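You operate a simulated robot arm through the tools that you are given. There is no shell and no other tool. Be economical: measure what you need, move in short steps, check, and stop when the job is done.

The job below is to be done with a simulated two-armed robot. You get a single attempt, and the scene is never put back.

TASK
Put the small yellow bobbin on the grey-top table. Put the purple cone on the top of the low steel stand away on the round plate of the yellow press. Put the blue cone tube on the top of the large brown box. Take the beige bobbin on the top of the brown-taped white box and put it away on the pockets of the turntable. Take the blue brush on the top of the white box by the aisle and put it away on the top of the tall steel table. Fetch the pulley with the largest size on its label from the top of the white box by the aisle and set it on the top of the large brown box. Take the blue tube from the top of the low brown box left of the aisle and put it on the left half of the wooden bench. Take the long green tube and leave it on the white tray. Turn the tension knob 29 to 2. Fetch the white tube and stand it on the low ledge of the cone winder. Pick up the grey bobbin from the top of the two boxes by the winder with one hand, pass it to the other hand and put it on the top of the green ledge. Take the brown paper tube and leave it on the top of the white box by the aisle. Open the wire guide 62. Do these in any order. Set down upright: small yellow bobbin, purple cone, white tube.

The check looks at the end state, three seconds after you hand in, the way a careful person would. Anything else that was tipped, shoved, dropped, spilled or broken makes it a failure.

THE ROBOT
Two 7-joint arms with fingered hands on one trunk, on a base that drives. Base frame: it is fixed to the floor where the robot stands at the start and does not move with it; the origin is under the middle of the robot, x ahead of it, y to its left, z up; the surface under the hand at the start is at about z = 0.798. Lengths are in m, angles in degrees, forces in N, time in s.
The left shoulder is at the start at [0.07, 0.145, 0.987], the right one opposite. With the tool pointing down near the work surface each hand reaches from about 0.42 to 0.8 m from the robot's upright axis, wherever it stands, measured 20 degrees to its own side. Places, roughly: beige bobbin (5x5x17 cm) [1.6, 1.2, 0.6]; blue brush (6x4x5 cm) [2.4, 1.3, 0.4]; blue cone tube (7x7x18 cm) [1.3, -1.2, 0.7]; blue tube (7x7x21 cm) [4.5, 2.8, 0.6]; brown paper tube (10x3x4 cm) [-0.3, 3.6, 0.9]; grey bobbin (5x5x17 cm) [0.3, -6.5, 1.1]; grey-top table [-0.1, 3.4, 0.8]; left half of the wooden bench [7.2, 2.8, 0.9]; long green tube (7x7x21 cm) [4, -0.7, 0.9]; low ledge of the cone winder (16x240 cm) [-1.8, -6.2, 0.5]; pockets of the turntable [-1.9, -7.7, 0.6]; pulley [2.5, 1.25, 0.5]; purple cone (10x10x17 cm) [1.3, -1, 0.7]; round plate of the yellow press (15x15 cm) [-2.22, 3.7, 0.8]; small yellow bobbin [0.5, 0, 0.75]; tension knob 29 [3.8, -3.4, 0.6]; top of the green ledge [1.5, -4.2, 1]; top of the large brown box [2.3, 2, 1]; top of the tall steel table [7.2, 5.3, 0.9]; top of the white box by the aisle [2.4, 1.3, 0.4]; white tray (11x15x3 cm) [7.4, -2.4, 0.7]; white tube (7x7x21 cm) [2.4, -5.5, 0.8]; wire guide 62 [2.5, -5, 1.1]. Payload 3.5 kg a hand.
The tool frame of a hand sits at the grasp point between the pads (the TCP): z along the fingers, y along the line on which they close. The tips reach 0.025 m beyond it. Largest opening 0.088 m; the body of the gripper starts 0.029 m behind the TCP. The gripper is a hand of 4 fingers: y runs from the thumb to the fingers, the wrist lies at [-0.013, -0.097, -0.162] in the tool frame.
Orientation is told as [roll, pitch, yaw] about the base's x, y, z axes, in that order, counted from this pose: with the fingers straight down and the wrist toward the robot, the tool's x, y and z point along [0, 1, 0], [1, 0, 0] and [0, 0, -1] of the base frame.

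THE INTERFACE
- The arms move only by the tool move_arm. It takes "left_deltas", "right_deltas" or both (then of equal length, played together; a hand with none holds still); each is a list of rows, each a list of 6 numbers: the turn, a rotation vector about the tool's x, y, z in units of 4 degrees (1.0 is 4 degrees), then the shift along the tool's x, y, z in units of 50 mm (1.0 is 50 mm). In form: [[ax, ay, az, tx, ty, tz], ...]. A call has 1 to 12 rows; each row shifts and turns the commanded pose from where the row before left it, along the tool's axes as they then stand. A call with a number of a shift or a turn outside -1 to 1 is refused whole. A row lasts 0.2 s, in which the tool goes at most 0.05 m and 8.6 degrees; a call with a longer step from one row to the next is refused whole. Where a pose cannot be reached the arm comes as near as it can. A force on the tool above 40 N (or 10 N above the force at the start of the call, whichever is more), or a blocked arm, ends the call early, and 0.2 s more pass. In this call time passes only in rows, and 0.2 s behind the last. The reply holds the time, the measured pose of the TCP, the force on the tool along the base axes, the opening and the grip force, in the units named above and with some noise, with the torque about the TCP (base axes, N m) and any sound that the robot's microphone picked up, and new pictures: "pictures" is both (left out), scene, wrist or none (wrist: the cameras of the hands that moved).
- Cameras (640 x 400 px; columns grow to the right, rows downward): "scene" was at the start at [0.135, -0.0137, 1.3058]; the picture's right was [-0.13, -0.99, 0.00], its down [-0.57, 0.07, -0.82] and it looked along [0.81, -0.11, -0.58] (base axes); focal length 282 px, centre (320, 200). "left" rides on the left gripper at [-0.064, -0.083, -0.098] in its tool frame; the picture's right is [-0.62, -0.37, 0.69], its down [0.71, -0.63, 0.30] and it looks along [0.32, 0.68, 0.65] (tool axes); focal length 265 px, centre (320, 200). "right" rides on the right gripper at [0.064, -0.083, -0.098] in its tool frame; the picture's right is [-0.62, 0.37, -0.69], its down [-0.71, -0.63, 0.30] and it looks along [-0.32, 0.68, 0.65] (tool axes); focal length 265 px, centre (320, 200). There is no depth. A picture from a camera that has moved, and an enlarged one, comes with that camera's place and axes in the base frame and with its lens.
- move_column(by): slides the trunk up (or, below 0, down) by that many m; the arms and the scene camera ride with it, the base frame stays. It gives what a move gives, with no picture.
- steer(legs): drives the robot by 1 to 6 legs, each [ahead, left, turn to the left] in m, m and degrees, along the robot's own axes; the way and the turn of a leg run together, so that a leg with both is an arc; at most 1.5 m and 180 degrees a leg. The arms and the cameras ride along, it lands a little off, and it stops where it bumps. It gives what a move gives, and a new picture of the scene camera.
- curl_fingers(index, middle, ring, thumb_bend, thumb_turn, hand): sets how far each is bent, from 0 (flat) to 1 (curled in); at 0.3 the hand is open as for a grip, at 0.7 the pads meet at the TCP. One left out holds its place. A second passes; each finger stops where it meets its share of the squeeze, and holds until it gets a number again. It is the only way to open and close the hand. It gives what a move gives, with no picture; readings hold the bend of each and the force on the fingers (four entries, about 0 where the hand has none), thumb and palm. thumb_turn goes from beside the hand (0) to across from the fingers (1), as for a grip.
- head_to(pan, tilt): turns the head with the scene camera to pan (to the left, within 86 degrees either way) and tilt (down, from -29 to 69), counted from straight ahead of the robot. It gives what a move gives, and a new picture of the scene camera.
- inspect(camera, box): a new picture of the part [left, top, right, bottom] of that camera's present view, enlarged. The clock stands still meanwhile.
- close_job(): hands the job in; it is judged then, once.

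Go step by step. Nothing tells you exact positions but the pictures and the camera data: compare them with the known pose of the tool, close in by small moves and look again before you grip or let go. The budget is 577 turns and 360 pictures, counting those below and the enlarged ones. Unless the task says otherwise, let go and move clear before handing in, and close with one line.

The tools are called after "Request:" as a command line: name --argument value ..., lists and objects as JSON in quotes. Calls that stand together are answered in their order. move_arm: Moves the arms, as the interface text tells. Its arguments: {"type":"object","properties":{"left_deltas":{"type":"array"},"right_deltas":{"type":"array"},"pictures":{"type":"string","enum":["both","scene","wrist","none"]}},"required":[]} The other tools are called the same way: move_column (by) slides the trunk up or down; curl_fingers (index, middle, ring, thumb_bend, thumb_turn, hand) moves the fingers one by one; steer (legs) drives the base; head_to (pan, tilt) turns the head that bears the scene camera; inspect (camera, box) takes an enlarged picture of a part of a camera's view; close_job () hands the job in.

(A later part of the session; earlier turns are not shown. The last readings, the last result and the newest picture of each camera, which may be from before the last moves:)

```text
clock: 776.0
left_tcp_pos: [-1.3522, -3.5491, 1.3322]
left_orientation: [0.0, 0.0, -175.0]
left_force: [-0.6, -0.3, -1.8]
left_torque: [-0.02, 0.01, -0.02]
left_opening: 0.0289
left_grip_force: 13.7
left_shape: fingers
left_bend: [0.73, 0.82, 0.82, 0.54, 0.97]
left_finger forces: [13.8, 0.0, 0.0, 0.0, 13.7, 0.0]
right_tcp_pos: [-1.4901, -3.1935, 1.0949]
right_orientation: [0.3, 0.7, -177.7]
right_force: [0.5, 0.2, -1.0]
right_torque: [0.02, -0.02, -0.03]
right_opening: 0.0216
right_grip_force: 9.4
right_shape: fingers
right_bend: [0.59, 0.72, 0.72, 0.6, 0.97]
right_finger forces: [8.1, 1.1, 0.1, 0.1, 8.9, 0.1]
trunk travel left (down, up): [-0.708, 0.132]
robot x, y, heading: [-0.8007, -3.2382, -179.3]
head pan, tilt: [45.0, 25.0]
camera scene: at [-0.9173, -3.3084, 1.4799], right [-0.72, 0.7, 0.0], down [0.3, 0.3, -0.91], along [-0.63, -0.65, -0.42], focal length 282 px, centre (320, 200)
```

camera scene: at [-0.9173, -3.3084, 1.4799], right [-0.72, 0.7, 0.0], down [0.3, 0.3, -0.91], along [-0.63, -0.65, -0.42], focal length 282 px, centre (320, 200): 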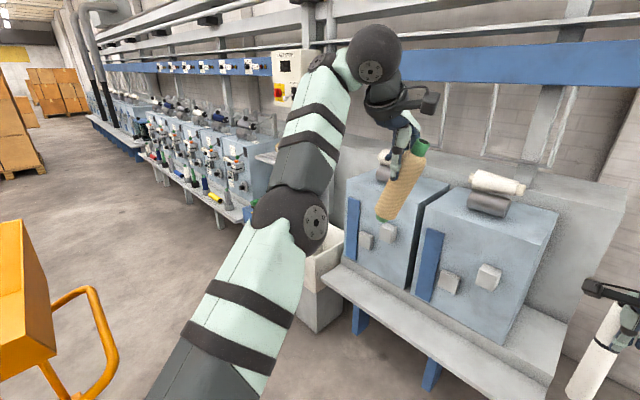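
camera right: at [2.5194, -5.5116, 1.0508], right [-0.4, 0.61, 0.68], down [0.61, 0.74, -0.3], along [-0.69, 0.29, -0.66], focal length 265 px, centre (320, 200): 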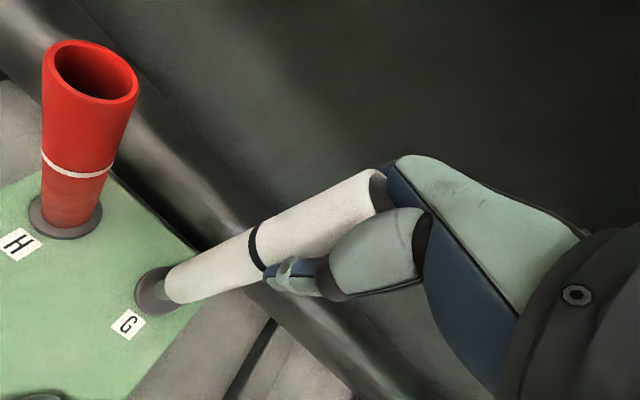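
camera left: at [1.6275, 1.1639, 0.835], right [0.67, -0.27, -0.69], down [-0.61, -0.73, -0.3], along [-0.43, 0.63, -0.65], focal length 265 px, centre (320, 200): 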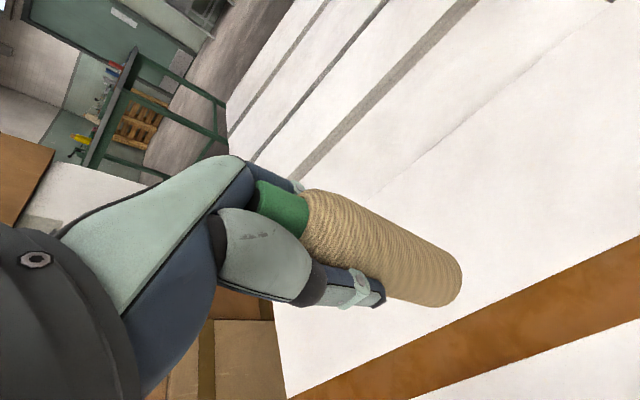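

I'll turn to face south in two stages while shifting west to x≈−1.3, clear of the trolley.

Request:
steer --legs '[[0, 0, 44.5], [0, -0.5, 0], [0, 0, 45], [0, -0.2, 0], [1.4, 0, 0]]'

Request:
head_to --pan -35 --tilt 30

```text
clock: 780.8
left_tcp_pos: [-1.3088, -3.5152, 1.3304]
left_orientation: [-0.1, 0.0, -129.8]
left_force: [0.3, -0.1, 0.1]
left_torque: [-0.03, -0.02, -0.01]
left_opening: 0.029
left_grip_force: 13.6
left_shape: fingers
left_bend: [0.73, 0.82, 0.82, 0.54, 0.97]
left_finger forces: [13.9, 0.0, 0.1, 0.1, 13.6, 0.0]
right_tcp_pos: [-1.6572, -3.3638, 1.0935]
right_orientation: [0.3, 0.9, -132.2]
right_force: [0.8, 0.4, -0.5]
right_torque: [0.04, -0.04, 0.0]
right_opening: 0.0216
right_grip_force: 8.5
right_shape: fingers
right_bend: [0.59, 0.72, 0.72, 0.6, 0.97]
right_finger forces: [7.8, 1.1, 0.0, 0.0, 8.5, 0.2]
trunk travel left (down, up): [-0.708, 0.132]
robot x, y, heading: [-1.1417, -2.9049, -134.1]
head pan, tilt: [45.0, 25.0]
stopped in leg 2: the robot was blocked; the commanded pose is now the measured one
camera scene: at [-1.1771, -3.0356, 1.48], right [-1.0, -0.02, 0.0], down [-0.01, 0.42, -0.91], along [0.02, -0.91, -0.42], focal length 282 px, centre (320, 200)
```

scene: 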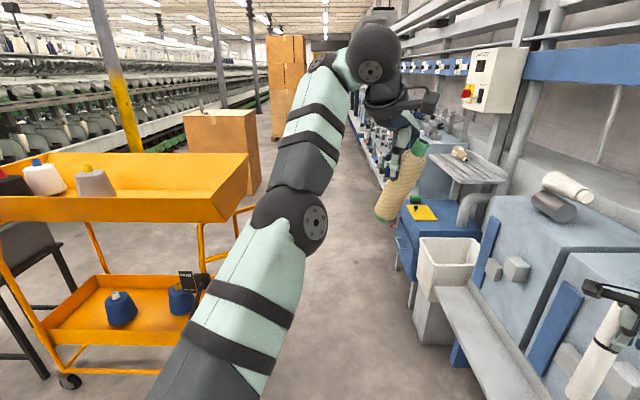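

```text
clock: 782.3
left_tcp_pos: [-1.3082, -3.5157, 1.3323]
left_orientation: [-0.1, -0.1, -129.8]
left_force: [0.3, 0.1, -1.3]
left_torque: [0.01, 0.0, 0.01]
left_opening: 0.0291
left_grip_force: 13.8
left_shape: fingers
left_bend: [0.73, 0.82, 0.82, 0.54, 0.97]
left_finger forces: [13.9, 0.0, 0.0, 0.0, 13.7, 0.0]
right_tcp_pos: [-1.6572, -3.3641, 1.0934]
right_orientation: [0.2, 0.7, -132.2]
right_force: [-0.6, -0.4, -0.3]
right_torque: [0.01, -0.02, 0.0]
right_opening: 0.0217
right_grip_force: 8.7
right_shape: fingers
right_bend: [0.59, 0.72, 0.72, 0.6, 0.97]
right_finger forces: [7.9, 1.2, 0.1, 0.1, 8.5, 0.2]
trunk travel left (down, up): [-0.708, 0.132]
robot x, y, heading: [-1.1395, -2.9053, -133.7]
head pan, tilt: [-35.0, 30.0]
camera scene: at [-1.267, -2.9618, 1.472], right [-0.19, 0.98, 0.0], down [0.49, 0.1, -0.87], along [-0.85, -0.17, -0.5], focal length 282 px, centre (320, 200)
```

scene: 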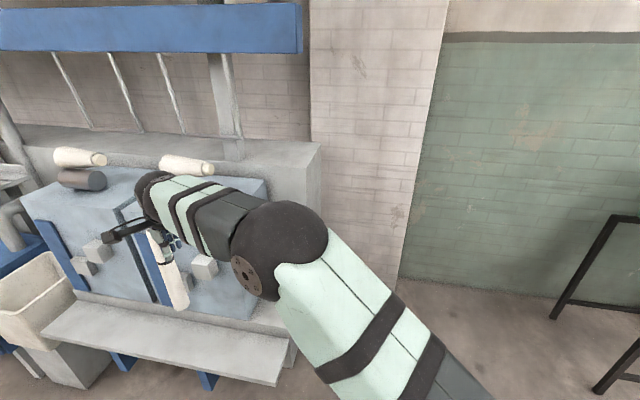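

Request:
steer --legs '[[0.2, 0.21, 0], [0, 0, 43.7]]'

```text
clock: 786.3
left_tcp_pos: [-0.8249, -3.7487, 1.3328]
left_orientation: [-0.1, 0.0, -85.9]
left_force: [0.4, -0.5, -0.8]
left_torque: [-0.01, -0.03, 0.03]
left_opening: 0.0291
left_grip_force: 14.1
left_shape: fingers
left_bend: [0.73, 0.82, 0.82, 0.54, 0.97]
left_finger forces: [14.0, 0.0, 0.1, 0.1, 13.7, 0.0]
right_tcp_pos: [-1.1815, -3.8816, 1.0936]
right_orientation: [0.4, 0.8, -88.3]
right_force: [-0.8, -0.1, -0.4]
right_torque: [-0.01, 0.01, 0.01]
right_opening: 0.0211
right_grip_force: 8.4
right_shape: fingers
right_bend: [0.59, 0.72, 0.72, 0.6, 0.97]
right_finger forces: [7.7, 1.2, 0.0, 0.0, 8.1, 0.3]
trunk travel left (down, up): [-0.708, 0.132]
robot x, y, heading: [-1.128, -3.1923, -90.3]
head pan, tilt: [-35.0, 30.0]
camera scene: at [-1.1819, -3.3193, 1.4719], right [-0.82, 0.57, 0.0], down [0.29, 0.41, -0.87], along [-0.5, -0.71, -0.5], focal length 282 px, centre (320, 200)
```

scene: 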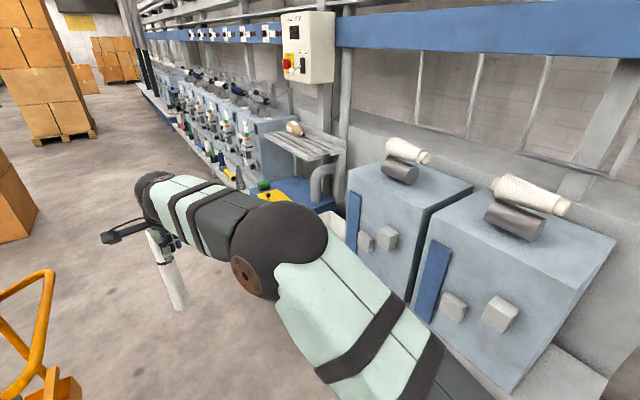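

Request:
curl_fingers --hand "right" --index 0.9 --thumb_bend 0.75

Request:
steer --legs '[[0, -0.17, 0], [1.45, 0, 0]]'

```text
clock: 787.3
left_tcp_pos: [-0.8249, -3.7481, 1.3324]
left_orientation: [0.0, 0.0, -85.9]
left_force: [-0.4, -0.6, -1.1]
left_torque: [0.01, 0.0, 0.01]
left_opening: 0.0288
left_grip_force: 13.7
left_shape: fingers
left_bend: [0.73, 0.82, 0.82, 0.54, 0.97]
left_finger forces: [14.1, 0.0, 0.0, 0.1, 13.7, 0.0]
right_tcp_pos: [-1.182, -3.8807, 1.092]
right_orientation: [0.4, 0.7, -88.3]
right_force: [0.9, -0.3, -0.2]
right_torque: [-0.01, 0.01, -0.01]
right_opening: 0.0212
right_grip_force: 12.0
right_shape: fingers
right_bend: [0.58, 0.72, 0.72, 0.62, 0.97]
right_finger forces: [11.1, 0.6, 0.0, 0.0, 12.0, 0.7]
trunk travel left (down, up): [-0.708, 0.132]
robot x, y, heading: [-1.1286, -3.1946, -90.1]
head pan, tilt: [-35.0, 30.0]
```

```text
clock: 795.5
left_tcp_pos: [-1.0137, -5.2007, 1.3316]
left_orientation: [-0.1, -0.1, -86.9]
left_force: [0.2, -0.7, -1.5]
left_torque: [-0.01, 0.03, 0.03]
left_opening: 0.0291
left_grip_force: 13.9
left_shape: fingers
left_bend: [0.73, 0.82, 0.82, 0.54, 0.97]
left_finger forces: [14.0, 0.1, 0.1, 0.0, 13.7, 0.1]
right_tcp_pos: [-1.3744, -5.326, 1.0942]
right_orientation: [0.3, 0.7, -89.4]
right_force: [-0.9, -0.9, 0.8]
right_torque: [0.02, 0.02, 0.02]
right_opening: 0.021
right_grip_force: 12.5
right_shape: fingers
right_bend: [0.58, 0.72, 0.72, 0.62, 0.97]
right_finger forces: [11.1, 0.5, 0.0, 0.1, 11.8, 0.6]
trunk travel left (down, up): [-0.708, 0.132]
robot x, y, heading: [-1.3053, -4.6381, -91.0]
head pan, tilt: [-35.0, 30.0]
camera scene: at [-1.3633, -4.7649, 1.472], right [-0.81, 0.59, 0.0], down [0.29, 0.4, -0.87], along [-0.51, -0.7, -0.5], focal length 282 px, centre (320, 200)
```

scene: 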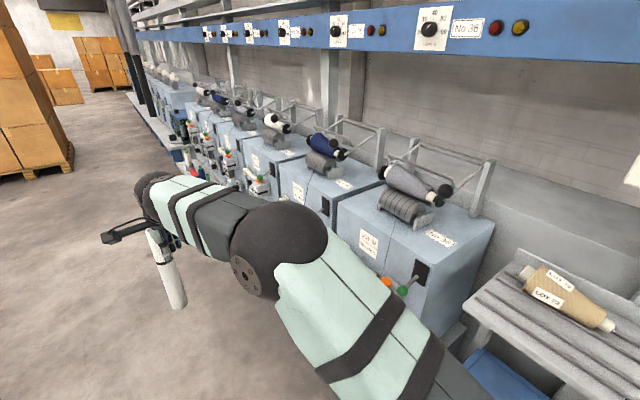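

I'll move to y≈−5.7, x≈−0.9 and turn to face the winder.

Request:
steer --legs '[[1.05, 0, 0], [0, 0.4, 0], [0, 0, -89]]'

Request:
head_to --pan 0 --tilt 38

```text
clock: 806.9
left_tcp_pos: [-1.4989, -5.9925, 1.3313]
left_orientation: [0.0, 0.0, -177.0]
left_force: [-0.6, 0.4, 0.3]
left_torque: [-0.02, 0.01, -0.01]
left_opening: 0.0291
left_grip_force: 13.9
left_shape: fingers
left_bend: [0.73, 0.82, 0.82, 0.54, 0.97]
left_finger forces: [14.3, 0.0, 0.0, 0.0, 13.9, 0.0]
right_tcp_pos: [-1.6224, -5.6315, 1.0924]
right_orientation: [0.2, 0.6, -179.7]
right_force: [-0.6, 0.4, -0.4]
right_torque: [0.02, 0.0, 0.0]
right_opening: 0.0209
right_grip_force: 11.8
right_shape: fingers
right_bend: [0.58, 0.72, 0.72, 0.62, 0.97]
right_finger forces: [10.3, 0.6, 0.0, 0.0, 10.9, 0.7]
trunk travel left (down, up): [-0.708, 0.132]
robot x, y, heading: [-0.9336, -5.7018, 178.9]
head pan, tilt: [-35.0, 30.0]
camera scene: at [-1.0611, -5.6496, 1.472], right [0.59, 0.81, 0.0], down [0.4, -0.3, -0.87], along [-0.7, 0.51, -0.5], focal length 282 px, centre (320, 200)
```

scene: 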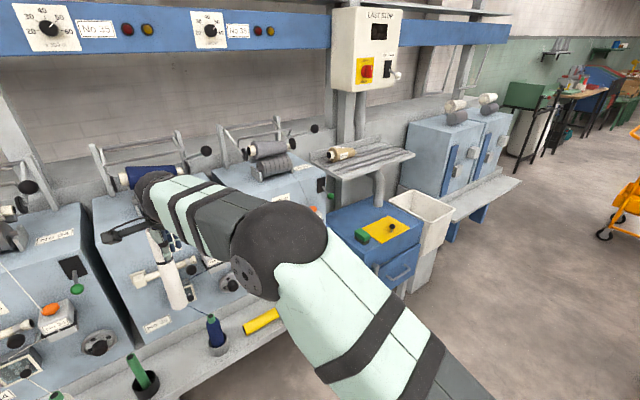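

```text
clock: 807.9
left_tcp_pos: [-1.4977, -5.9926, 1.3328]
left_orientation: [-0.1, 0.0, -177.2]
left_force: [0.5, -0.9, -0.7]
left_torque: [0.03, -0.05, 0.0]
left_opening: 0.029
left_grip_force: 14.1
left_shape: fingers
left_bend: [0.73, 0.82, 0.82, 0.54, 0.97]
left_finger forces: [14.3, 0.1, 0.0, 0.0, 13.9, 0.0]
right_tcp_pos: [-1.6233, -5.6328, 1.0928]
right_orientation: [0.2, 0.6, -179.7]
right_force: [-0.8, -0.1, -0.4]
right_torque: [0.01, -0.01, 0.0]
right_opening: 0.0207
right_grip_force: 11.5
right_shape: fingers
right_bend: [0.58, 0.72, 0.72, 0.62, 0.97]
right_finger forces: [10.4, 0.5, 0.1, 0.0, 10.9, 0.6]
trunk travel left (down, up): [-0.708, 0.132]
robot x, y, heading: [-0.9364, -5.7057, 178.7]
head pan, tilt: [0.0, 38.0]
camera scene: at [-1.0745, -5.7009, 1.4596], right [0.02, 1.0, 0.0], down [0.62, -0.01, -0.79], along [-0.79, 0.02, -0.62], focal length 282 px, centre (320, 200)
```

scene: 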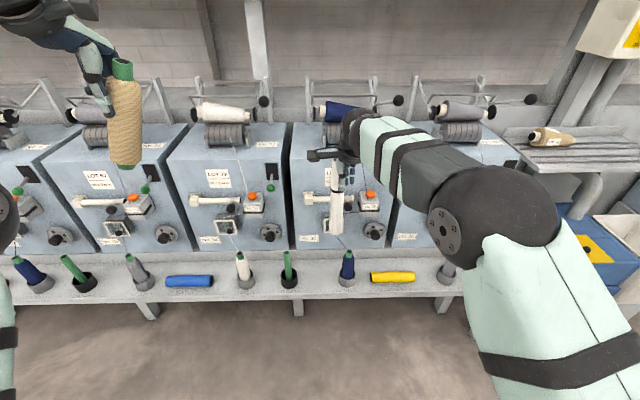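

The low ledge (z≈0.5, x −1.70…−1.87) has a free spot at y≈−5.70. Zooming to see what protrudes above it.

Request:
inspect --camera "scene" --box '[260, 160, 420, 310]'

```text
2.67 times, centred on (340, 235) of scene
camera zoom: at [-1.0745, -5.7009, 1.4596], right [0.02, 1.0, 0.0], down [0.62, -0.01, -0.79], along [-0.79, 0.02, -0.62], focal length 752 px, centre (267, 107)
```

zoom: 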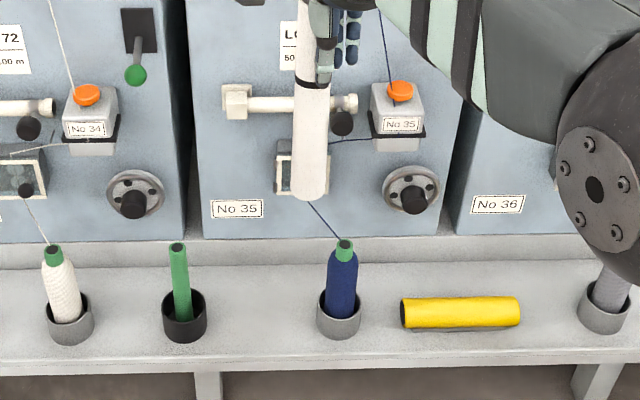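

I'll approach: drive 0.13 m ahead, lower the trunk, and centre at (−1.785, −5.705).

Request:
steer --legs '[[0.12, 0, 1.2]]'

Request:
move_column --by -0.27

Request:
move_arm --right_deltas '[[0, 0, 0, 0.6, 0.2, 0], [0, 0, 0, 0.6, 0.2, 0], [0, 0, 0, 0, 0, 0]]' --pictures "both"

```text
clock: 809.1
left_tcp_pos: [-1.6106, -6.001, 1.3331]
left_orientation: [-0.1, -0.1, -176.1]
left_force: [1.1, 0.6, -1.2]
left_torque: [0.01, 0.04, 0.0]
left_opening: 0.0289
left_grip_force: 13.7
left_shape: fingers
left_bend: [0.73, 0.82, 0.82, 0.54, 0.97]
left_finger forces: [14.2, 0.1, 0.0, 0.0, 14.0, 0.0]
right_tcp_pos: [-1.7418, -5.6436, 1.0943]
right_orientation: [0.2, 0.6, -178.5]
right_force: [-0.1, -0.8, -0.2]
right_torque: [0.03, 0.02, -0.02]
right_opening: 0.0208
right_grip_force: 11.5
right_shape: fingers
right_bend: [0.58, 0.72, 0.72, 0.62, 0.97]
right_finger forces: [10.4, 0.5, 0.0, 0.1, 10.9, 0.7]
trunk travel left (down, up): [-0.708, 0.132]
robot x, y, heading: [-1.0602, -5.7023, 179.5]
head pan, tilt: [0.0, 38.0]
camera scene: at [-1.1927, -5.7017, 1.4599], right [0.0, 1.0, 0.0], down [0.61, 0.0, -0.79], along [-0.79, 0.0, -0.61], focal length 282 px, centre (320, 200)
```

scene: 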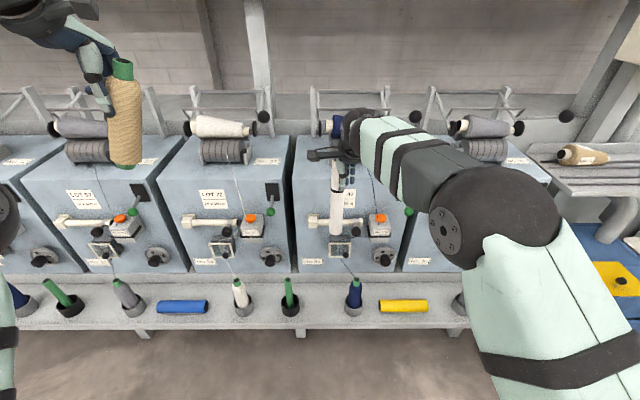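

```text
clock: 811.9
left_tcp_pos: [-1.6131, -6.0012, 1.0627]
left_orientation: [-0.1, 0.0, -176.1]
left_force: [0.5, -0.1, -1.4]
left_torque: [-0.02, 0.01, -0.02]
left_opening: 0.0292
left_grip_force: 14.0
left_shape: fingers
left_bend: [0.73, 0.82, 0.82, 0.54, 0.97]
left_finger forces: [14.3, 0.1, 0.0, 0.0, 13.8, 0.0]
right_tcp_pos: [-1.7437, -5.6432, 0.8236]
right_orientation: [0.2, 0.7, -178.4]
right_force: [-0.8, -0.8, -0.9]
right_torque: [-0.02, 0.01, 0.03]
right_opening: 0.0204
right_grip_force: 11.2
right_shape: fingers
right_bend: [0.58, 0.72, 0.72, 0.62, 0.97]
right_finger forces: [10.4, 0.5, 0.0, 0.0, 10.9, 0.7]
trunk travel left (down, up): [-0.438, 0.402]
robot x, y, heading: [-1.057, -5.6991, 179.7]
head pan, tilt: [0.0, 38.0]
```

```text
clock: 812.7
left_tcp_pos: [-1.6119, -5.9998, 1.0634]
left_orientation: [-0.1, 0.0, -176.1]
left_force: [0.4, 0.2, -1.4]
left_torque: [-0.01, 0.0, 0.04]
left_opening: 0.0289
left_grip_force: 13.8
left_shape: fingers
left_bend: [0.73, 0.82, 0.82, 0.54, 0.97]
left_finger forces: [14.0, 0.0, 0.0, 0.0, 13.9, 0.1]
right_tcp_pos: [-1.7608, -5.7044, 0.8258]
right_orientation: [0.2, 0.7, -178.5]
right_force: [0.5, -0.6, 0.1]
right_torque: [0.04, 0.04, -0.01]
right_opening: 0.0204
right_grip_force: 11.6
right_shape: fingers
right_bend: [0.58, 0.72, 0.72, 0.62, 0.97]
right_finger forces: [10.4, 0.5, 0.1, 0.1, 10.9, 0.9]
trunk travel left (down, up): [-0.438, 0.402]
robot x, y, heading: [-1.0533, -5.7004, 179.8]
head pan, tilt: [0.0, 38.0]
camera scene: at [-1.194, -5.7016, 1.1897], right [0.0, 1.0, 0.0], down [0.62, 0.0, -0.79], along [-0.79, 0.0, -0.62], focal length 282 px, centre (320, 200)
camera right: at [-1.6761, -5.766, 0.9252], right [-0.39, 0.61, 0.69], down [0.62, 0.73, -0.3], along [-0.68, 0.3, -0.66], focal length 265 px, centre (320, 200)
```

scene: 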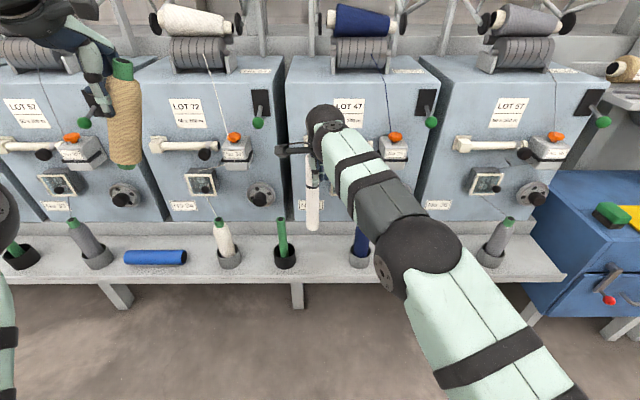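
right: 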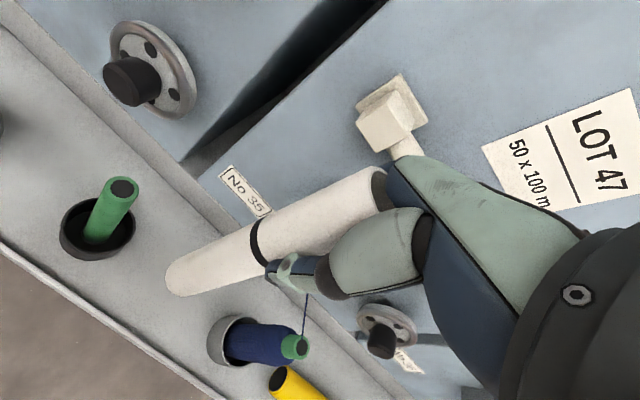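

The ledge spans x −1.70…−1.86 at z≈0.51. I'll correct the slight tilt, shift 2.5 cm in and lower.

Request:
move_arm --right_deltas '[[-0.45, 0, 0, 0, 0.2, 0.2], [-0.4, 0, 0, 0, 0.1, 0.6], [0, 0, 0, 0, 0, 0.6], [0, 0, 0, 0, 0, 0.5], [0, 0, 0, 0, 0, 0]]' --pictures "wrist"

```text
clock: 813.9
left_tcp_pos: [-1.6123, -6.001, 1.0618]
left_orientation: [-0.1, -0.1, -176.1]
left_force: [-0.5, 0.5, -1.6]
left_torque: [0.02, -0.01, -0.01]
left_opening: 0.0289
left_grip_force: 14.1
left_shape: fingers
left_bend: [0.73, 0.82, 0.82, 0.54, 0.97]
left_finger forces: [14.1, 0.1, 0.1, 0.0, 13.8, 0.0]
right_tcp_pos: [-1.7808, -5.705, 0.7284]
right_orientation: [0.2, -2.8, -178.5]
right_force: [-0.2, -0.2, -1.4]
right_torque: [0.05, -0.04, 0.01]
right_opening: 0.0206
right_grip_force: 11.1
right_shape: fingers
right_bend: [0.58, 0.72, 0.72, 0.62, 0.97]
right_finger forces: [10.3, 0.4, 0.0, 0.0, 10.7, 0.8]
trunk travel left (down, up): [-0.438, 0.402]
robot x, y, heading: [-1.0505, -5.6994, 179.9]
head pan, tilt: [0.0, 38.0]
camera right: at [-1.6908, -5.7682, 0.8238], right [-0.35, 0.61, 0.71], down [0.6, 0.73, -0.34], along [-0.72, 0.3, -0.62], focal length 265 px, centre (320, 200)
```

right: 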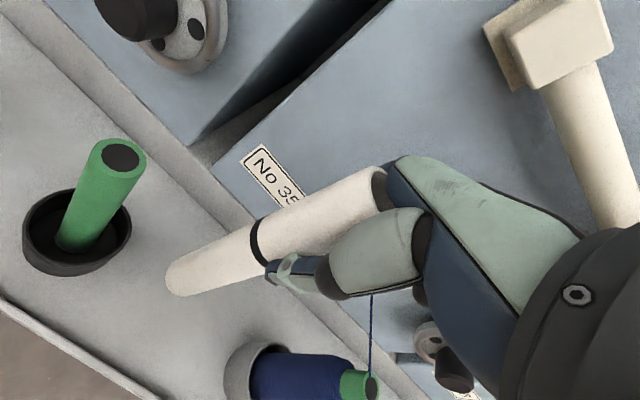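

Request:
move_arm --right_deltas '[[0, 0, 0, 0, 0, 0.2], [0, 0, 0, 0, 0, 0.15], [0, 0, 0, 0, 0, 0]]' --pictures "none"

Request:
move_arm --right_deltas '[[0, 0, 0, 0, 0, 0.12], [0, 0, 0, 0, 0, 0.08], [0, 0, 0, 0, 0, 0]]' --pictures "wrist"

```text
clock: 814.7
left_tcp_pos: [-1.6112, -6.0009, 1.0626]
left_orientation: [-0.1, -0.2, -176.1]
left_force: [1.1, 0.1, -1.2]
left_torque: [0.02, 0.05, -0.02]
left_opening: 0.0291
left_grip_force: 14.3
left_shape: fingers
left_bend: [0.73, 0.82, 0.82, 0.54, 0.97]
left_finger forces: [14.1, 0.1, 0.1, 0.0, 13.8, 0.1]
right_tcp_pos: [-1.7817, -5.7063, 0.7096]
right_orientation: [0.3, -2.6, -178.5]
right_force: [0.0, 0.1, -0.3]
right_torque: [0.03, -0.02, 0.01]
right_opening: 0.0205
right_grip_force: 11.5
right_shape: fingers
right_bend: [0.58, 0.72, 0.72, 0.62, 0.97]
right_finger forces: [10.3, 0.4, 0.0, 0.0, 10.7, 0.8]
trunk travel left (down, up): [-0.438, 0.402]
robot x, y, heading: [-1.0549, -5.7, 179.8]
head pan, tilt: [0.0, 38.0]
```

```text
clock: 815.5
left_tcp_pos: [-1.6125, -5.9989, 1.0623]
left_orientation: [-0.2, -0.1, -176.1]
left_force: [-0.1, 0.5, -1.0]
left_torque: [0.01, 0.03, 0.0]
left_opening: 0.029
left_grip_force: 14.7
left_shape: fingers
left_bend: [0.73, 0.82, 0.82, 0.54, 0.97]
left_finger forces: [14.1, 0.0, 0.1, 0.1, 13.7, 0.0]
right_tcp_pos: [-1.7827, -5.7053, 0.7004]
right_orientation: [0.2, -2.7, -178.4]
right_force: [-0.2, 0.0, -0.2]
right_torque: [0.0, 0.0, 0.02]
right_opening: 0.0202
right_grip_force: 11.1
right_shape: fingers
right_bend: [0.58, 0.72, 0.72, 0.62, 0.97]
right_finger forces: [10.3, 0.4, 0.0, 0.0, 10.8, 0.8]
trunk travel left (down, up): [-0.438, 0.402]
robot x, y, heading: [-1.0534, -5.6984, 179.7]
head pan, tilt: [0.0, 38.0]
camera right: at [-1.6919, -5.768, 0.7967], right [-0.35, 0.61, 0.71], down [0.6, 0.73, -0.34], along [-0.72, 0.3, -0.62], focal length 265 px, centre (320, 200)
```

right: 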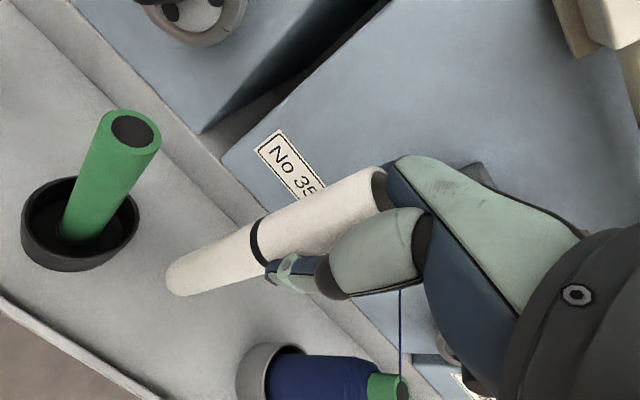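

Request:
move_arm --right_deltas '[[0, 0, 0, 0, 0, 0.15], [0, 0, 0, 0, 0, 0.12], [0, 0, 0, 0, 0, 0]]' --pictures "none"

Request:
move_arm --right_deltas '[[0, 0, 0, 0, 0, 0.12], [0, 0, 0, 0, 0, 0.1], [0, 0, 0, 0, 0, 0]]' --pictures "none"

```text
clock: 816.3
left_tcp_pos: [-1.6121, -6.0004, 1.0632]
left_orientation: [-0.1, -0.1, -176.2]
left_force: [0.9, 0.0, -1.2]
left_torque: [0.01, 0.02, 0.0]
left_opening: 0.029
left_grip_force: 14.3
left_shape: fingers
left_bend: [0.73, 0.82, 0.82, 0.54, 0.97]
left_finger forces: [14.1, 0.0, 0.0, 0.1, 13.8, 0.0]
right_tcp_pos: [-1.7823, -5.7049, 0.6891]
right_orientation: [0.2, -2.8, -178.6]
right_force: [0.4, 0.2, -0.2]
right_torque: [0.02, 0.01, -0.01]
right_opening: 0.0204
right_grip_force: 11.0
right_shape: fingers
right_bend: [0.58, 0.72, 0.72, 0.62, 0.97]
right_finger forces: [10.3, 0.5, 0.0, 0.0, 10.7, 0.8]
trunk travel left (down, up): [-0.438, 0.402]
robot x, y, heading: [-1.0564, -5.6983, 179.7]
head pan, tilt: [0.0, 38.0]
```

```text
clock: 817.1
left_tcp_pos: [-1.6119, -6.0, 1.0628]
left_orientation: [-0.1, -0.1, -176.1]
left_force: [0.9, 0.1, -1.4]
left_torque: [0.02, 0.02, 0.0]
left_opening: 0.0289
left_grip_force: 14.0
left_shape: fingers
left_bend: [0.73, 0.82, 0.82, 0.54, 0.97]
left_finger forces: [14.1, 0.1, 0.1, 0.1, 13.8, 0.0]
right_tcp_pos: [-1.7833, -5.7049, 0.6776]
right_orientation: [0.4, -2.6, -178.5]
right_force: [0.0, -0.8, -0.9]
right_torque: [0.06, 0.03, 0.02]
right_opening: 0.0204
right_grip_force: 11.0
right_shape: fingers
right_bend: [0.58, 0.72, 0.72, 0.62, 0.97]
right_finger forces: [10.3, 0.4, 0.1, 0.1, 10.7, 0.7]
trunk travel left (down, up): [-0.438, 0.402]
robot x, y, heading: [-1.0524, -5.7024, 179.9]
head pan, tilt: [0.0, 38.0]
```

Request:
move_arm --right_deltas '[[0, 0, 0, 0, 0, 0.15], [0, 0, 0, 0, 0, 0.15], [0, 0, 0, 0, 0, 0]]' --pictures "wrist"

```text
clock: 817.9
left_tcp_pos: [-1.6112, -6.0007, 1.0625]
left_orientation: [-0.1, -0.1, -176.1]
left_force: [0.1, 0.4, -1.1]
left_torque: [0.0, 0.0, 0.03]
left_opening: 0.0288
left_grip_force: 14.2
left_shape: fingers
left_bend: [0.73, 0.82, 0.82, 0.54, 0.97]
left_finger forces: [14.1, 0.0, 0.1, 0.0, 13.8, 0.0]
right_tcp_pos: [-1.7828, -5.7056, 0.6637]
right_orientation: [0.4, -3.0, -178.5]
right_force: [-0.1, -0.3, 5.6]
right_torque: [-0.01, 0.02, -0.01]
right_opening: 0.0205
right_grip_force: 12.5
right_shape: fingers
right_bend: [0.58, 0.72, 0.72, 0.62, 0.97]
right_finger forces: [11.0, 0.5, 0.1, 0.0, 11.3, 2.5]
trunk travel left (down, up): [-0.438, 0.402]
robot x, y, heading: [-1.0568, -5.696, 179.8]
head pan, tilt: [0.0, 38.0]
camera right: at [-1.692, -5.7674, 0.7589], right [-0.35, 0.61, 0.71], down [0.6, 0.73, -0.34], along [-0.72, 0.3, -0.62], focal length 265 px, centre (320, 200)
```

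right: 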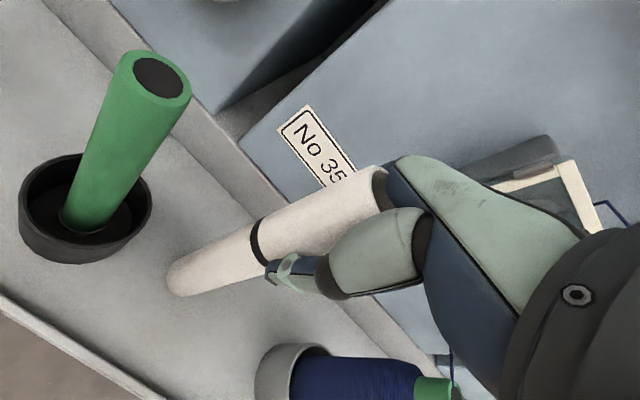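

Contact at z≈0.475. I'll open gently and check that it stands.

Request:
curl_fingers --hand "right" --index 0.52 --middle 0.55 --ring 0.55 --thumb_bend 0.53

Request:
curl_fingers --hand "right" --index 0.3 --middle 0.3 --ring 0.3 --thumb_bend 0.3

Request:
move_arm --right_deltas '[[0, 0, 0, 0, 0, -0.4], [0, 0, 0, 0, 0, -0.8], [0, 0, 0, 0, 0, -0.8], [0, 0, 0, 0, 0, -0.8]]' --pictures "both"

```text
clock: 818.9
left_tcp_pos: [-1.6106, -6.0008, 1.0635]
left_orientation: [-0.2, 0.0, -176.1]
left_force: [0.2, 1.2, -0.9]
left_torque: [0.01, -0.02, -0.01]
left_opening: 0.0289
left_grip_force: 14.4
left_shape: fingers
left_bend: [0.73, 0.82, 0.82, 0.54, 0.97]
left_finger forces: [14.1, 0.1, 0.0, 0.1, 13.8, 0.0]
right_tcp_pos: [-1.7823, -5.706, 0.6634]
right_orientation: [0.3, -2.7, -178.6]
right_force: [-0.5, 0.1, 5.8]
right_torque: [0.0, 0.11, -0.02]
right_opening: 0.0356
right_grip_force: 2.7
right_shape: fingers
right_bend: [0.52, 0.55, 0.55, 0.53, 0.97]
right_finger forces: [0.3, 0.0, 0.0, 0.1, 0.0, 6.0]
trunk travel left (down, up): [-0.438, 0.402]
robot x, y, heading: [-1.0568, -5.698, 179.6]
head pan, tilt: [0.0, 38.0]
```

```text
clock: 819.9
left_tcp_pos: [-1.6121, -5.9998, 1.063]
left_orientation: [0.0, -0.1, -176.0]
left_force: [0.3, -0.4, -1.1]
left_torque: [0.01, 0.0, -0.02]
left_opening: 0.0292
left_grip_force: 13.7
left_shape: fingers
left_bend: [0.73, 0.82, 0.82, 0.54, 0.97]
left_finger forces: [14.0, 0.1, 0.0, 0.0, 13.8, 0.0]
right_tcp_pos: [-1.7815, -5.7052, 0.6629]
right_orientation: [0.3, -2.8, -178.6]
right_force: [0.2, -1.2, 7.2]
right_torque: [-0.03, 0.08, 0.02]
right_opening: 0.0843
right_grip_force: 3.6
right_shape: fingers
right_bend: [0.3, 0.3, 0.3, 0.3, 0.97]
right_finger forces: [0.2, 0.0, 0.1, 0.0, 0.0, 6.4]
trunk travel left (down, up): [-0.438, 0.402]
robot x, y, heading: [-1.0573, -5.7029, 179.8]
head pan, tilt: [0.0, 38.0]
```

```text
clock: 820.9
left_tcp_pos: [-1.6112, -6.0002, 1.063]
left_orientation: [0.0, 0.0, -176.0]
left_force: [-0.4, 0.5, -0.4]
left_torque: [-0.01, 0.02, -0.01]
left_opening: 0.0292
left_grip_force: 13.7
left_shape: fingers
left_bend: [0.73, 0.82, 0.82, 0.54, 0.97]
left_finger forces: [14.0, 0.0, 0.1, 0.1, 13.8, 0.0]
right_tcp_pos: [-1.7746, -5.7048, 0.8009]
right_orientation: [0.2, -2.7, -178.5]
right_force: [0.0, 0.5, 0.9]
right_torque: [-0.01, 0.03, -0.01]
right_opening: 0.0843
right_grip_force: 0.1
right_shape: fingers
right_bend: [0.3, 0.3, 0.3, 0.3, 0.97]
right_finger forces: [0.1, 0.1, 0.1, 0.1, 0.0, 0.0]
trunk travel left (down, up): [-0.438, 0.402]
robot x, y, heading: [-1.0545, -5.7003, 179.9]
head pan, tilt: [0.0, 38.0]
camera scene: at [-1.1938, -5.7017, 1.1897], right [0.0, 1.0, 0.0], down [0.62, 0.0, -0.79], along [-0.79, 0.0, -0.62], focal length 282 px, centre (320, 200)
camera right: at [-1.6854, -5.7664, 0.8984], right [-0.35, 0.61, 0.71], down [0.6, 0.73, -0.34], along [-0.72, 0.3, -0.62], focal length 265 px, centre (320, 200)
```

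scene: 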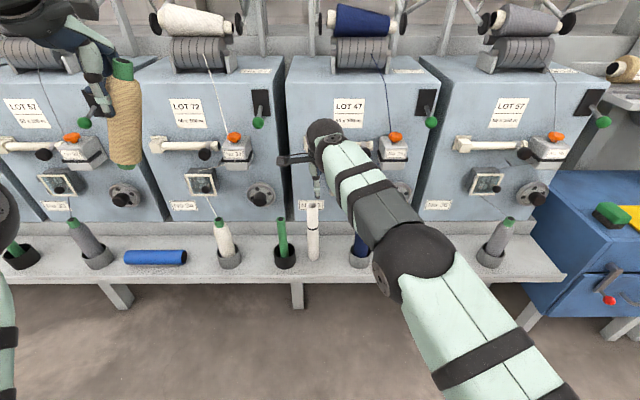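
right: 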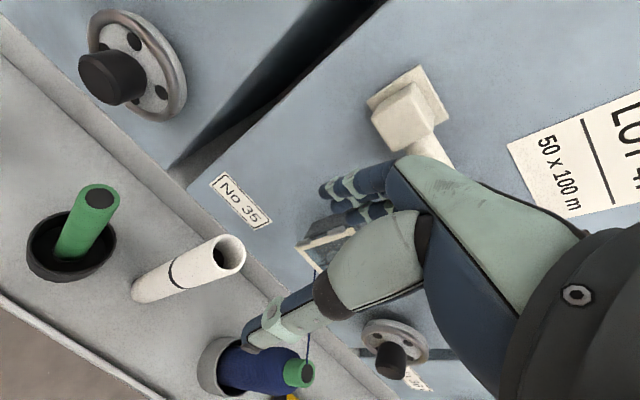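

The white tube stands on the low ledge. Now the turntable at (−1.9, −7.7): raise, back off and move south, looking left.

Request:
move_arm --right_deltas '[[0, 0, 0, 0, -0.5, -0.8], [0, 0, 0, 0, -0.5, -0.8], [0, 0, 0, 0, -0.5, -0.8]]' --pictures "none"

Request:
steer --legs '[[-0.2, 0, 0], [0, 1.3, 0]]'

Request:
head_to --pan 20 --tilt 32

```text
clock: 821.7
left_tcp_pos: [-1.6104, -6.0005, 1.0635]
left_orientation: [-0.1, -0.2, -176.1]
left_force: [0.6, -0.6, -0.2]
left_torque: [-0.01, 0.04, -0.02]
left_opening: 0.0292
left_grip_force: 14.1
left_shape: fingers
left_bend: [0.73, 0.82, 0.82, 0.54, 0.97]
left_finger forces: [14.1, 0.0, 0.0, 0.0, 13.7, 0.0]
right_tcp_pos: [-1.699, -5.695, 0.918]
right_orientation: [0.7, -2.4, -179.3]
right_force: [0.7, 0.5, -0.1]
right_torque: [-0.02, 0.0, -0.01]
right_opening: 0.0846
right_grip_force: 0.0
right_shape: fingers
right_bend: [0.3, 0.3, 0.3, 0.3, 0.97]
right_finger forces: [0.0, 0.0, 0.0, 0.0, 0.0, 0.1]
trunk travel left (down, up): [-0.438, 0.402]
robot x, y, heading: [-1.0582, -5.7002, 179.8]
head pan, tilt: [0.0, 38.0]
```

```text
clock: 829.4
left_tcp_pos: [-1.4308, -7.2915, 1.0616]
left_orientation: [-0.1, -0.1, -176.9]
left_force: [0.6, 0.9, -1.1]
left_torque: [0.01, 0.03, 0.0]
left_opening: 0.0289
left_grip_force: 13.7
left_shape: fingers
left_bend: [0.73, 0.82, 0.82, 0.54, 0.97]
left_finger forces: [14.1, 0.1, 0.0, 0.0, 13.8, 0.0]
right_tcp_pos: [-1.5125, -6.9868, 0.9195]
right_orientation: [1.0, -2.6, -180.0]
right_force: [0.2, -0.5, -0.3]
right_torque: [-0.02, -0.03, -0.03]
right_opening: 0.0846
right_grip_force: 0.0
right_shape: fingers
right_bend: [0.3, 0.3, 0.3, 0.3, 0.97]
right_finger forces: [0.1, 0.0, 0.0, 0.0, 0.1, 0.1]
trunk travel left (down, up): [-0.438, 0.402]
robot x, y, heading: [-0.8709, -6.9997, 179.3]
head pan, tilt: [0.0, 38.0]
camera scene: at [-1.0085, -6.9997, 1.1896], right [0.02, 1.0, 0.0], down [0.62, -0.01, -0.79], along [-0.79, 0.02, -0.62], focal length 282 px, centre (320, 200)
```

scene: 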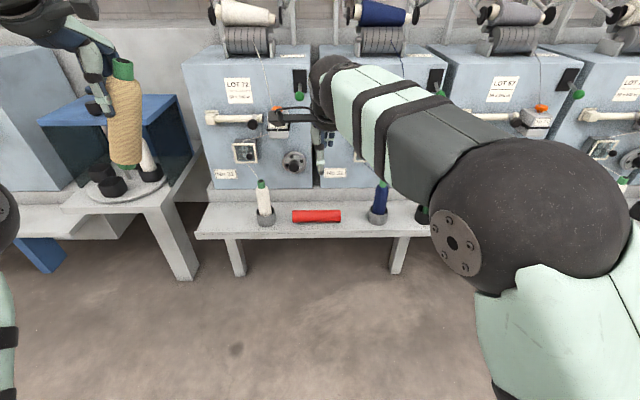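

```text
clock: 830.2
left_tcp_pos: [-1.4302, -7.2932, 1.0626]
left_orientation: [-0.1, 0.0, -176.9]
left_force: [-0.3, 0.1, -0.9]
left_torque: [-0.02, 0.0, 0.0]
left_opening: 0.029
left_grip_force: 13.5
left_shape: fingers
left_bend: [0.73, 0.82, 0.82, 0.54, 0.97]
left_finger forces: [14.1, 0.1, 0.1, 0.0, 13.8, 0.1]
right_tcp_pos: [-1.5132, -6.9856, 0.9204]
right_orientation: [1.1, -2.7, 180.0]
right_force: [-0.6, -0.1, -0.2]
right_torque: [0.04, 0.0, 0.01]
right_opening: 0.0848
right_grip_force: 0.0
right_shape: fingers
right_bend: [0.3, 0.3, 0.3, 0.3, 0.97]
right_finger forces: [0.0, 0.1, 0.1, 0.1, 0.1, 0.0]
trunk travel left (down, up): [-0.438, 0.402]
robot x, y, heading: [-0.8699, -6.9998, 178.9]
head pan, tilt: [20.0, 32.0]
camera scene: at [-1.007, -7.03, 1.1988], right [-0.32, 0.95, 0.0], down [0.5, 0.17, -0.85], along [-0.8, -0.27, -0.53], focal length 282 px, centre (320, 200)
```

scene: 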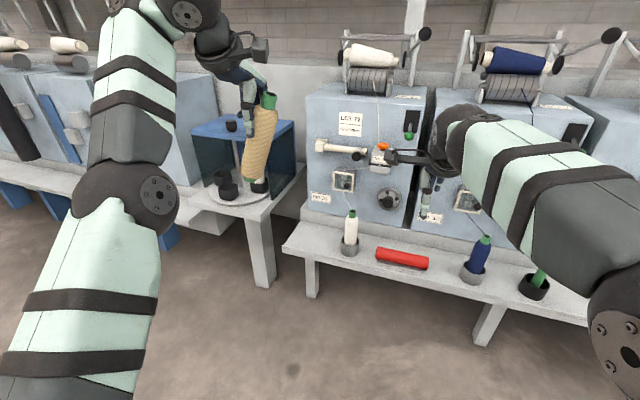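

The turntable is a disc with cup pockets in front of a blue cabinet. I'll step further south to see it clearly.

Request:
steer --legs '[[-0.05, 0.52, 1.0]]'

Request:
head_to --pan 12 --tilt 38

```text
clock: 833.3
left_tcp_pos: [-1.3796, -7.829, 1.0627]
left_orientation: [-0.1, 0.0, -175.9]
left_force: [-0.9, -0.2, -1.3]
left_torque: [-0.02, 0.01, 0.01]
left_opening: 0.029
left_grip_force: 14.1
left_shape: fingers
left_bend: [0.73, 0.82, 0.82, 0.54, 0.97]
left_finger forces: [14.1, 0.0, 0.1, 0.0, 13.8, 0.0]
right_tcp_pos: [-1.4664, -7.522, 0.921]
right_orientation: [1.0, -2.6, -179.1]
right_force: [0.6, -0.8, 0.0]
right_torque: [0.0, 0.04, 0.02]
right_opening: 0.0845
right_grip_force: 0.1
right_shape: fingers
right_bend: [0.3, 0.3, 0.3, 0.3, 0.97]
right_finger forces: [0.0, 0.0, 0.0, 0.0, 0.1, 0.1]
trunk travel left (down, up): [-0.438, 0.402]
robot x, y, heading: [-0.8236, -7.5241, 180.0]
head pan, tilt: [20.0, 32.0]
camera scene: at [-0.9607, -7.5586, 1.1988], right [-0.34, 0.94, 0.0], down [0.5, 0.18, -0.85], along [-0.8, -0.29, -0.53], focal length 282 px, centre (320, 200)
```

scene: 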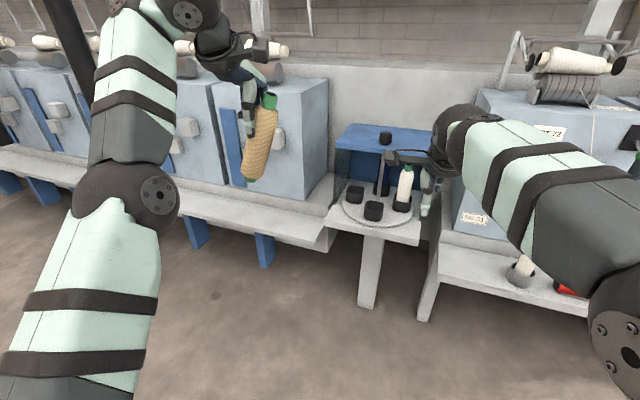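

```text
clock: 834.0
left_tcp_pos: [-1.3795, -7.8278, 1.0625]
left_orientation: [-0.1, 0.0, -176.0]
left_force: [0.0, -0.9, -1.2]
left_torque: [0.03, 0.01, 0.0]
left_opening: 0.0288
left_grip_force: 14.1
left_shape: fingers
left_bend: [0.73, 0.82, 0.82, 0.54, 0.97]
left_finger forces: [14.0, 0.0, 0.1, 0.0, 13.9, 0.0]
right_tcp_pos: [-1.4673, -7.5212, 0.921]
right_orientation: [1.1, -2.7, -179.1]
right_force: [0.5, -0.5, 0.0]
right_torque: [0.0, 0.03, 0.0]
right_opening: 0.0844
right_grip_force: 0.2
right_shape: fingers
right_bend: [0.3, 0.3, 0.3, 0.3, 0.97]
right_finger forces: [0.0, 0.0, 0.1, 0.0, 0.1, 0.0]
trunk travel left (down, up): [-0.438, 0.402]
robot x, y, heading: [-0.8205, -7.5254, 179.8]
head pan, tilt: [12.0, 38.0]
camera scene: at [-0.961, -7.5455, 1.1897], right [-0.21, 0.98, 0.0], down [0.6, 0.13, -0.79], along [-0.77, -0.16, -0.62], focal length 282 px, centre (320, 200)
```

scene: 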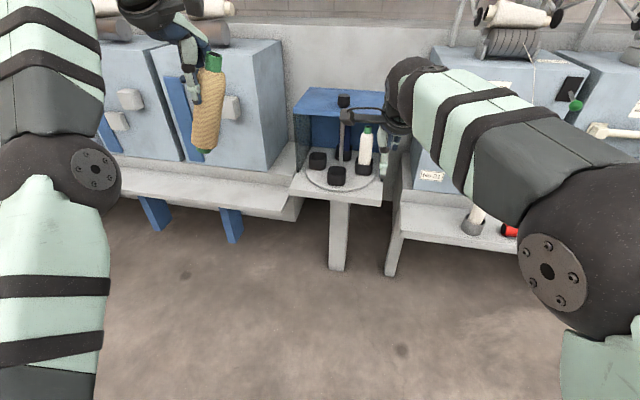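

Request:
inspect --camera "scene" --box '[285, 80, 413, 200]'

Request:
inspect --camera "left" --box '[0, 0, 640, 400]'

```text
3.33 times, centred on (349, 140) of scene
camera zoom: at [-0.961, -7.5455, 1.1897], right [-0.21, 0.98, 0.0], down [0.6, 0.13, -0.79], along [-0.77, -0.16, -0.62], focal length 940 px, centre (223, 400)
```

zoom: 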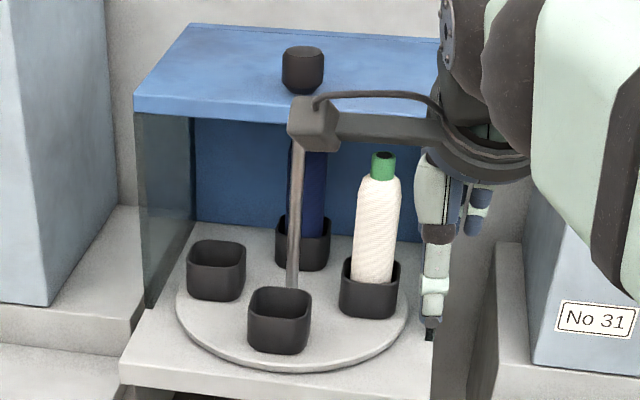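

```text
1.00 times, centred on (320, 200) of left (not enlarged: the box is as wide or as high as the picture)
camera zoom: at [-1.3024, -7.7577, 1.1614], right [0.32, 0.65, -0.69], down [0.68, -0.67, -0.31], along [-0.66, -0.37, -0.65], focal length 265 px, centre (320, 200)
```

zoom: 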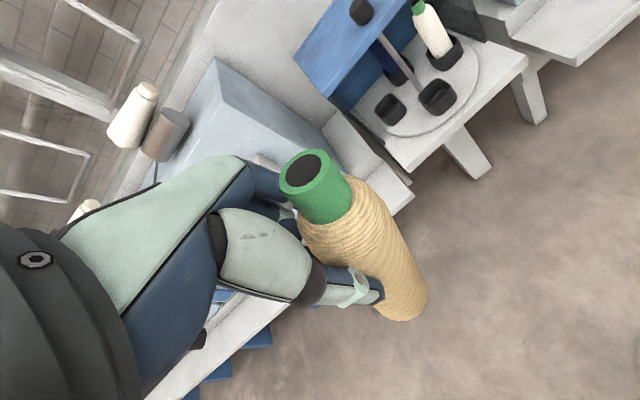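

Two pockets are free; the front one opens at about (−1.76, −7.654, 0.68). By the wrist view the bobbin hangs tilted ≈20° sideways and ≈6° forward in the hand, so I'll rotate the hand to bring it vertical and check.

Request:
move_arm --left_deltas '[[0, -1, 0, 0, 0, 0], [0, -1, 0, 0, 0, 0], [0, -1, 0, 0, 0, 0], [0, -1, 0, 0, 0, 0], [0, -1, 0, 0, 0, 0], [-0.7, 0, 0, 0, 0, 0], [-0.7, 0, 0, 0, 0, 0], [0, 0, 0, 0, 0, 0]]' --pictures "both"

```text
clock: 835.8
left_tcp_pos: [-1.3914, -7.8357, 1.0722]
left_orientation: [-20.2, -5.3, -173.9]
left_force: [0.4, 0.3, -0.3]
left_torque: [-0.04, -0.01, 0.0]
left_opening: 0.029
left_grip_force: 13.6
left_shape: fingers
left_bend: [0.73, 0.82, 0.82, 0.54, 0.97]
left_finger forces: [14.1, 0.1, 0.1, 0.0, 13.8, 0.0]
left hand out of reach, approached as far as the arm can: row 6, 7
right_tcp_pos: [-1.4685, -7.5218, 0.9211]
right_orientation: [1.1, -2.8, -179.1]
right_force: [-0.7, 0.7, -0.4]
right_torque: [-0.01, 0.04, -0.03]
right_opening: 0.0847
right_grip_force: 0.0
right_shape: fingers
right_bend: [0.3, 0.3, 0.3, 0.3, 0.97]
right_finger forces: [0.0, 0.0, 0.0, 0.1, 0.0, 0.0]
trunk travel left (down, up): [-0.438, 0.402]
robot x, y, heading: [-0.8255, -7.5252, 180.0]
head pan, tilt: [12.0, 38.0]
camera scene: at [-0.9612, -7.5455, 1.1896], right [-0.21, 0.98, 0.0], down [0.6, 0.13, -0.79], along [-0.77, -0.16, -0.62], focal length 282 px, centre (320, 200)
camera left: at [-1.3036, -7.8003, 1.1786], right [0.24, 0.85, -0.47], down [0.63, -0.5, -0.59], along [-0.74, -0.16, -0.66], focal length 265 px, centre (320, 200)
```

scene: 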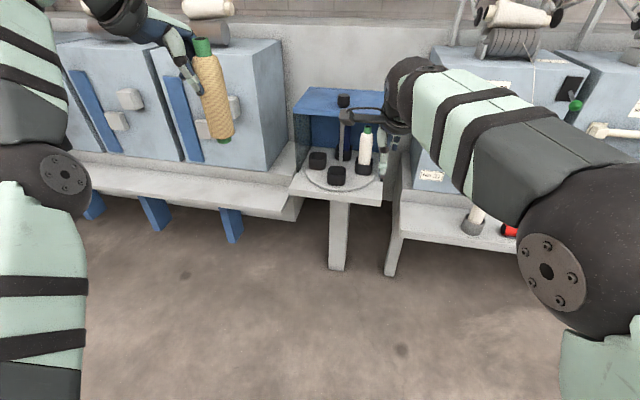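
left: 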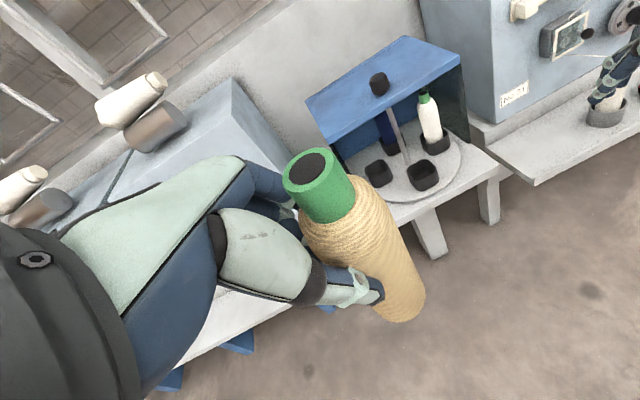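

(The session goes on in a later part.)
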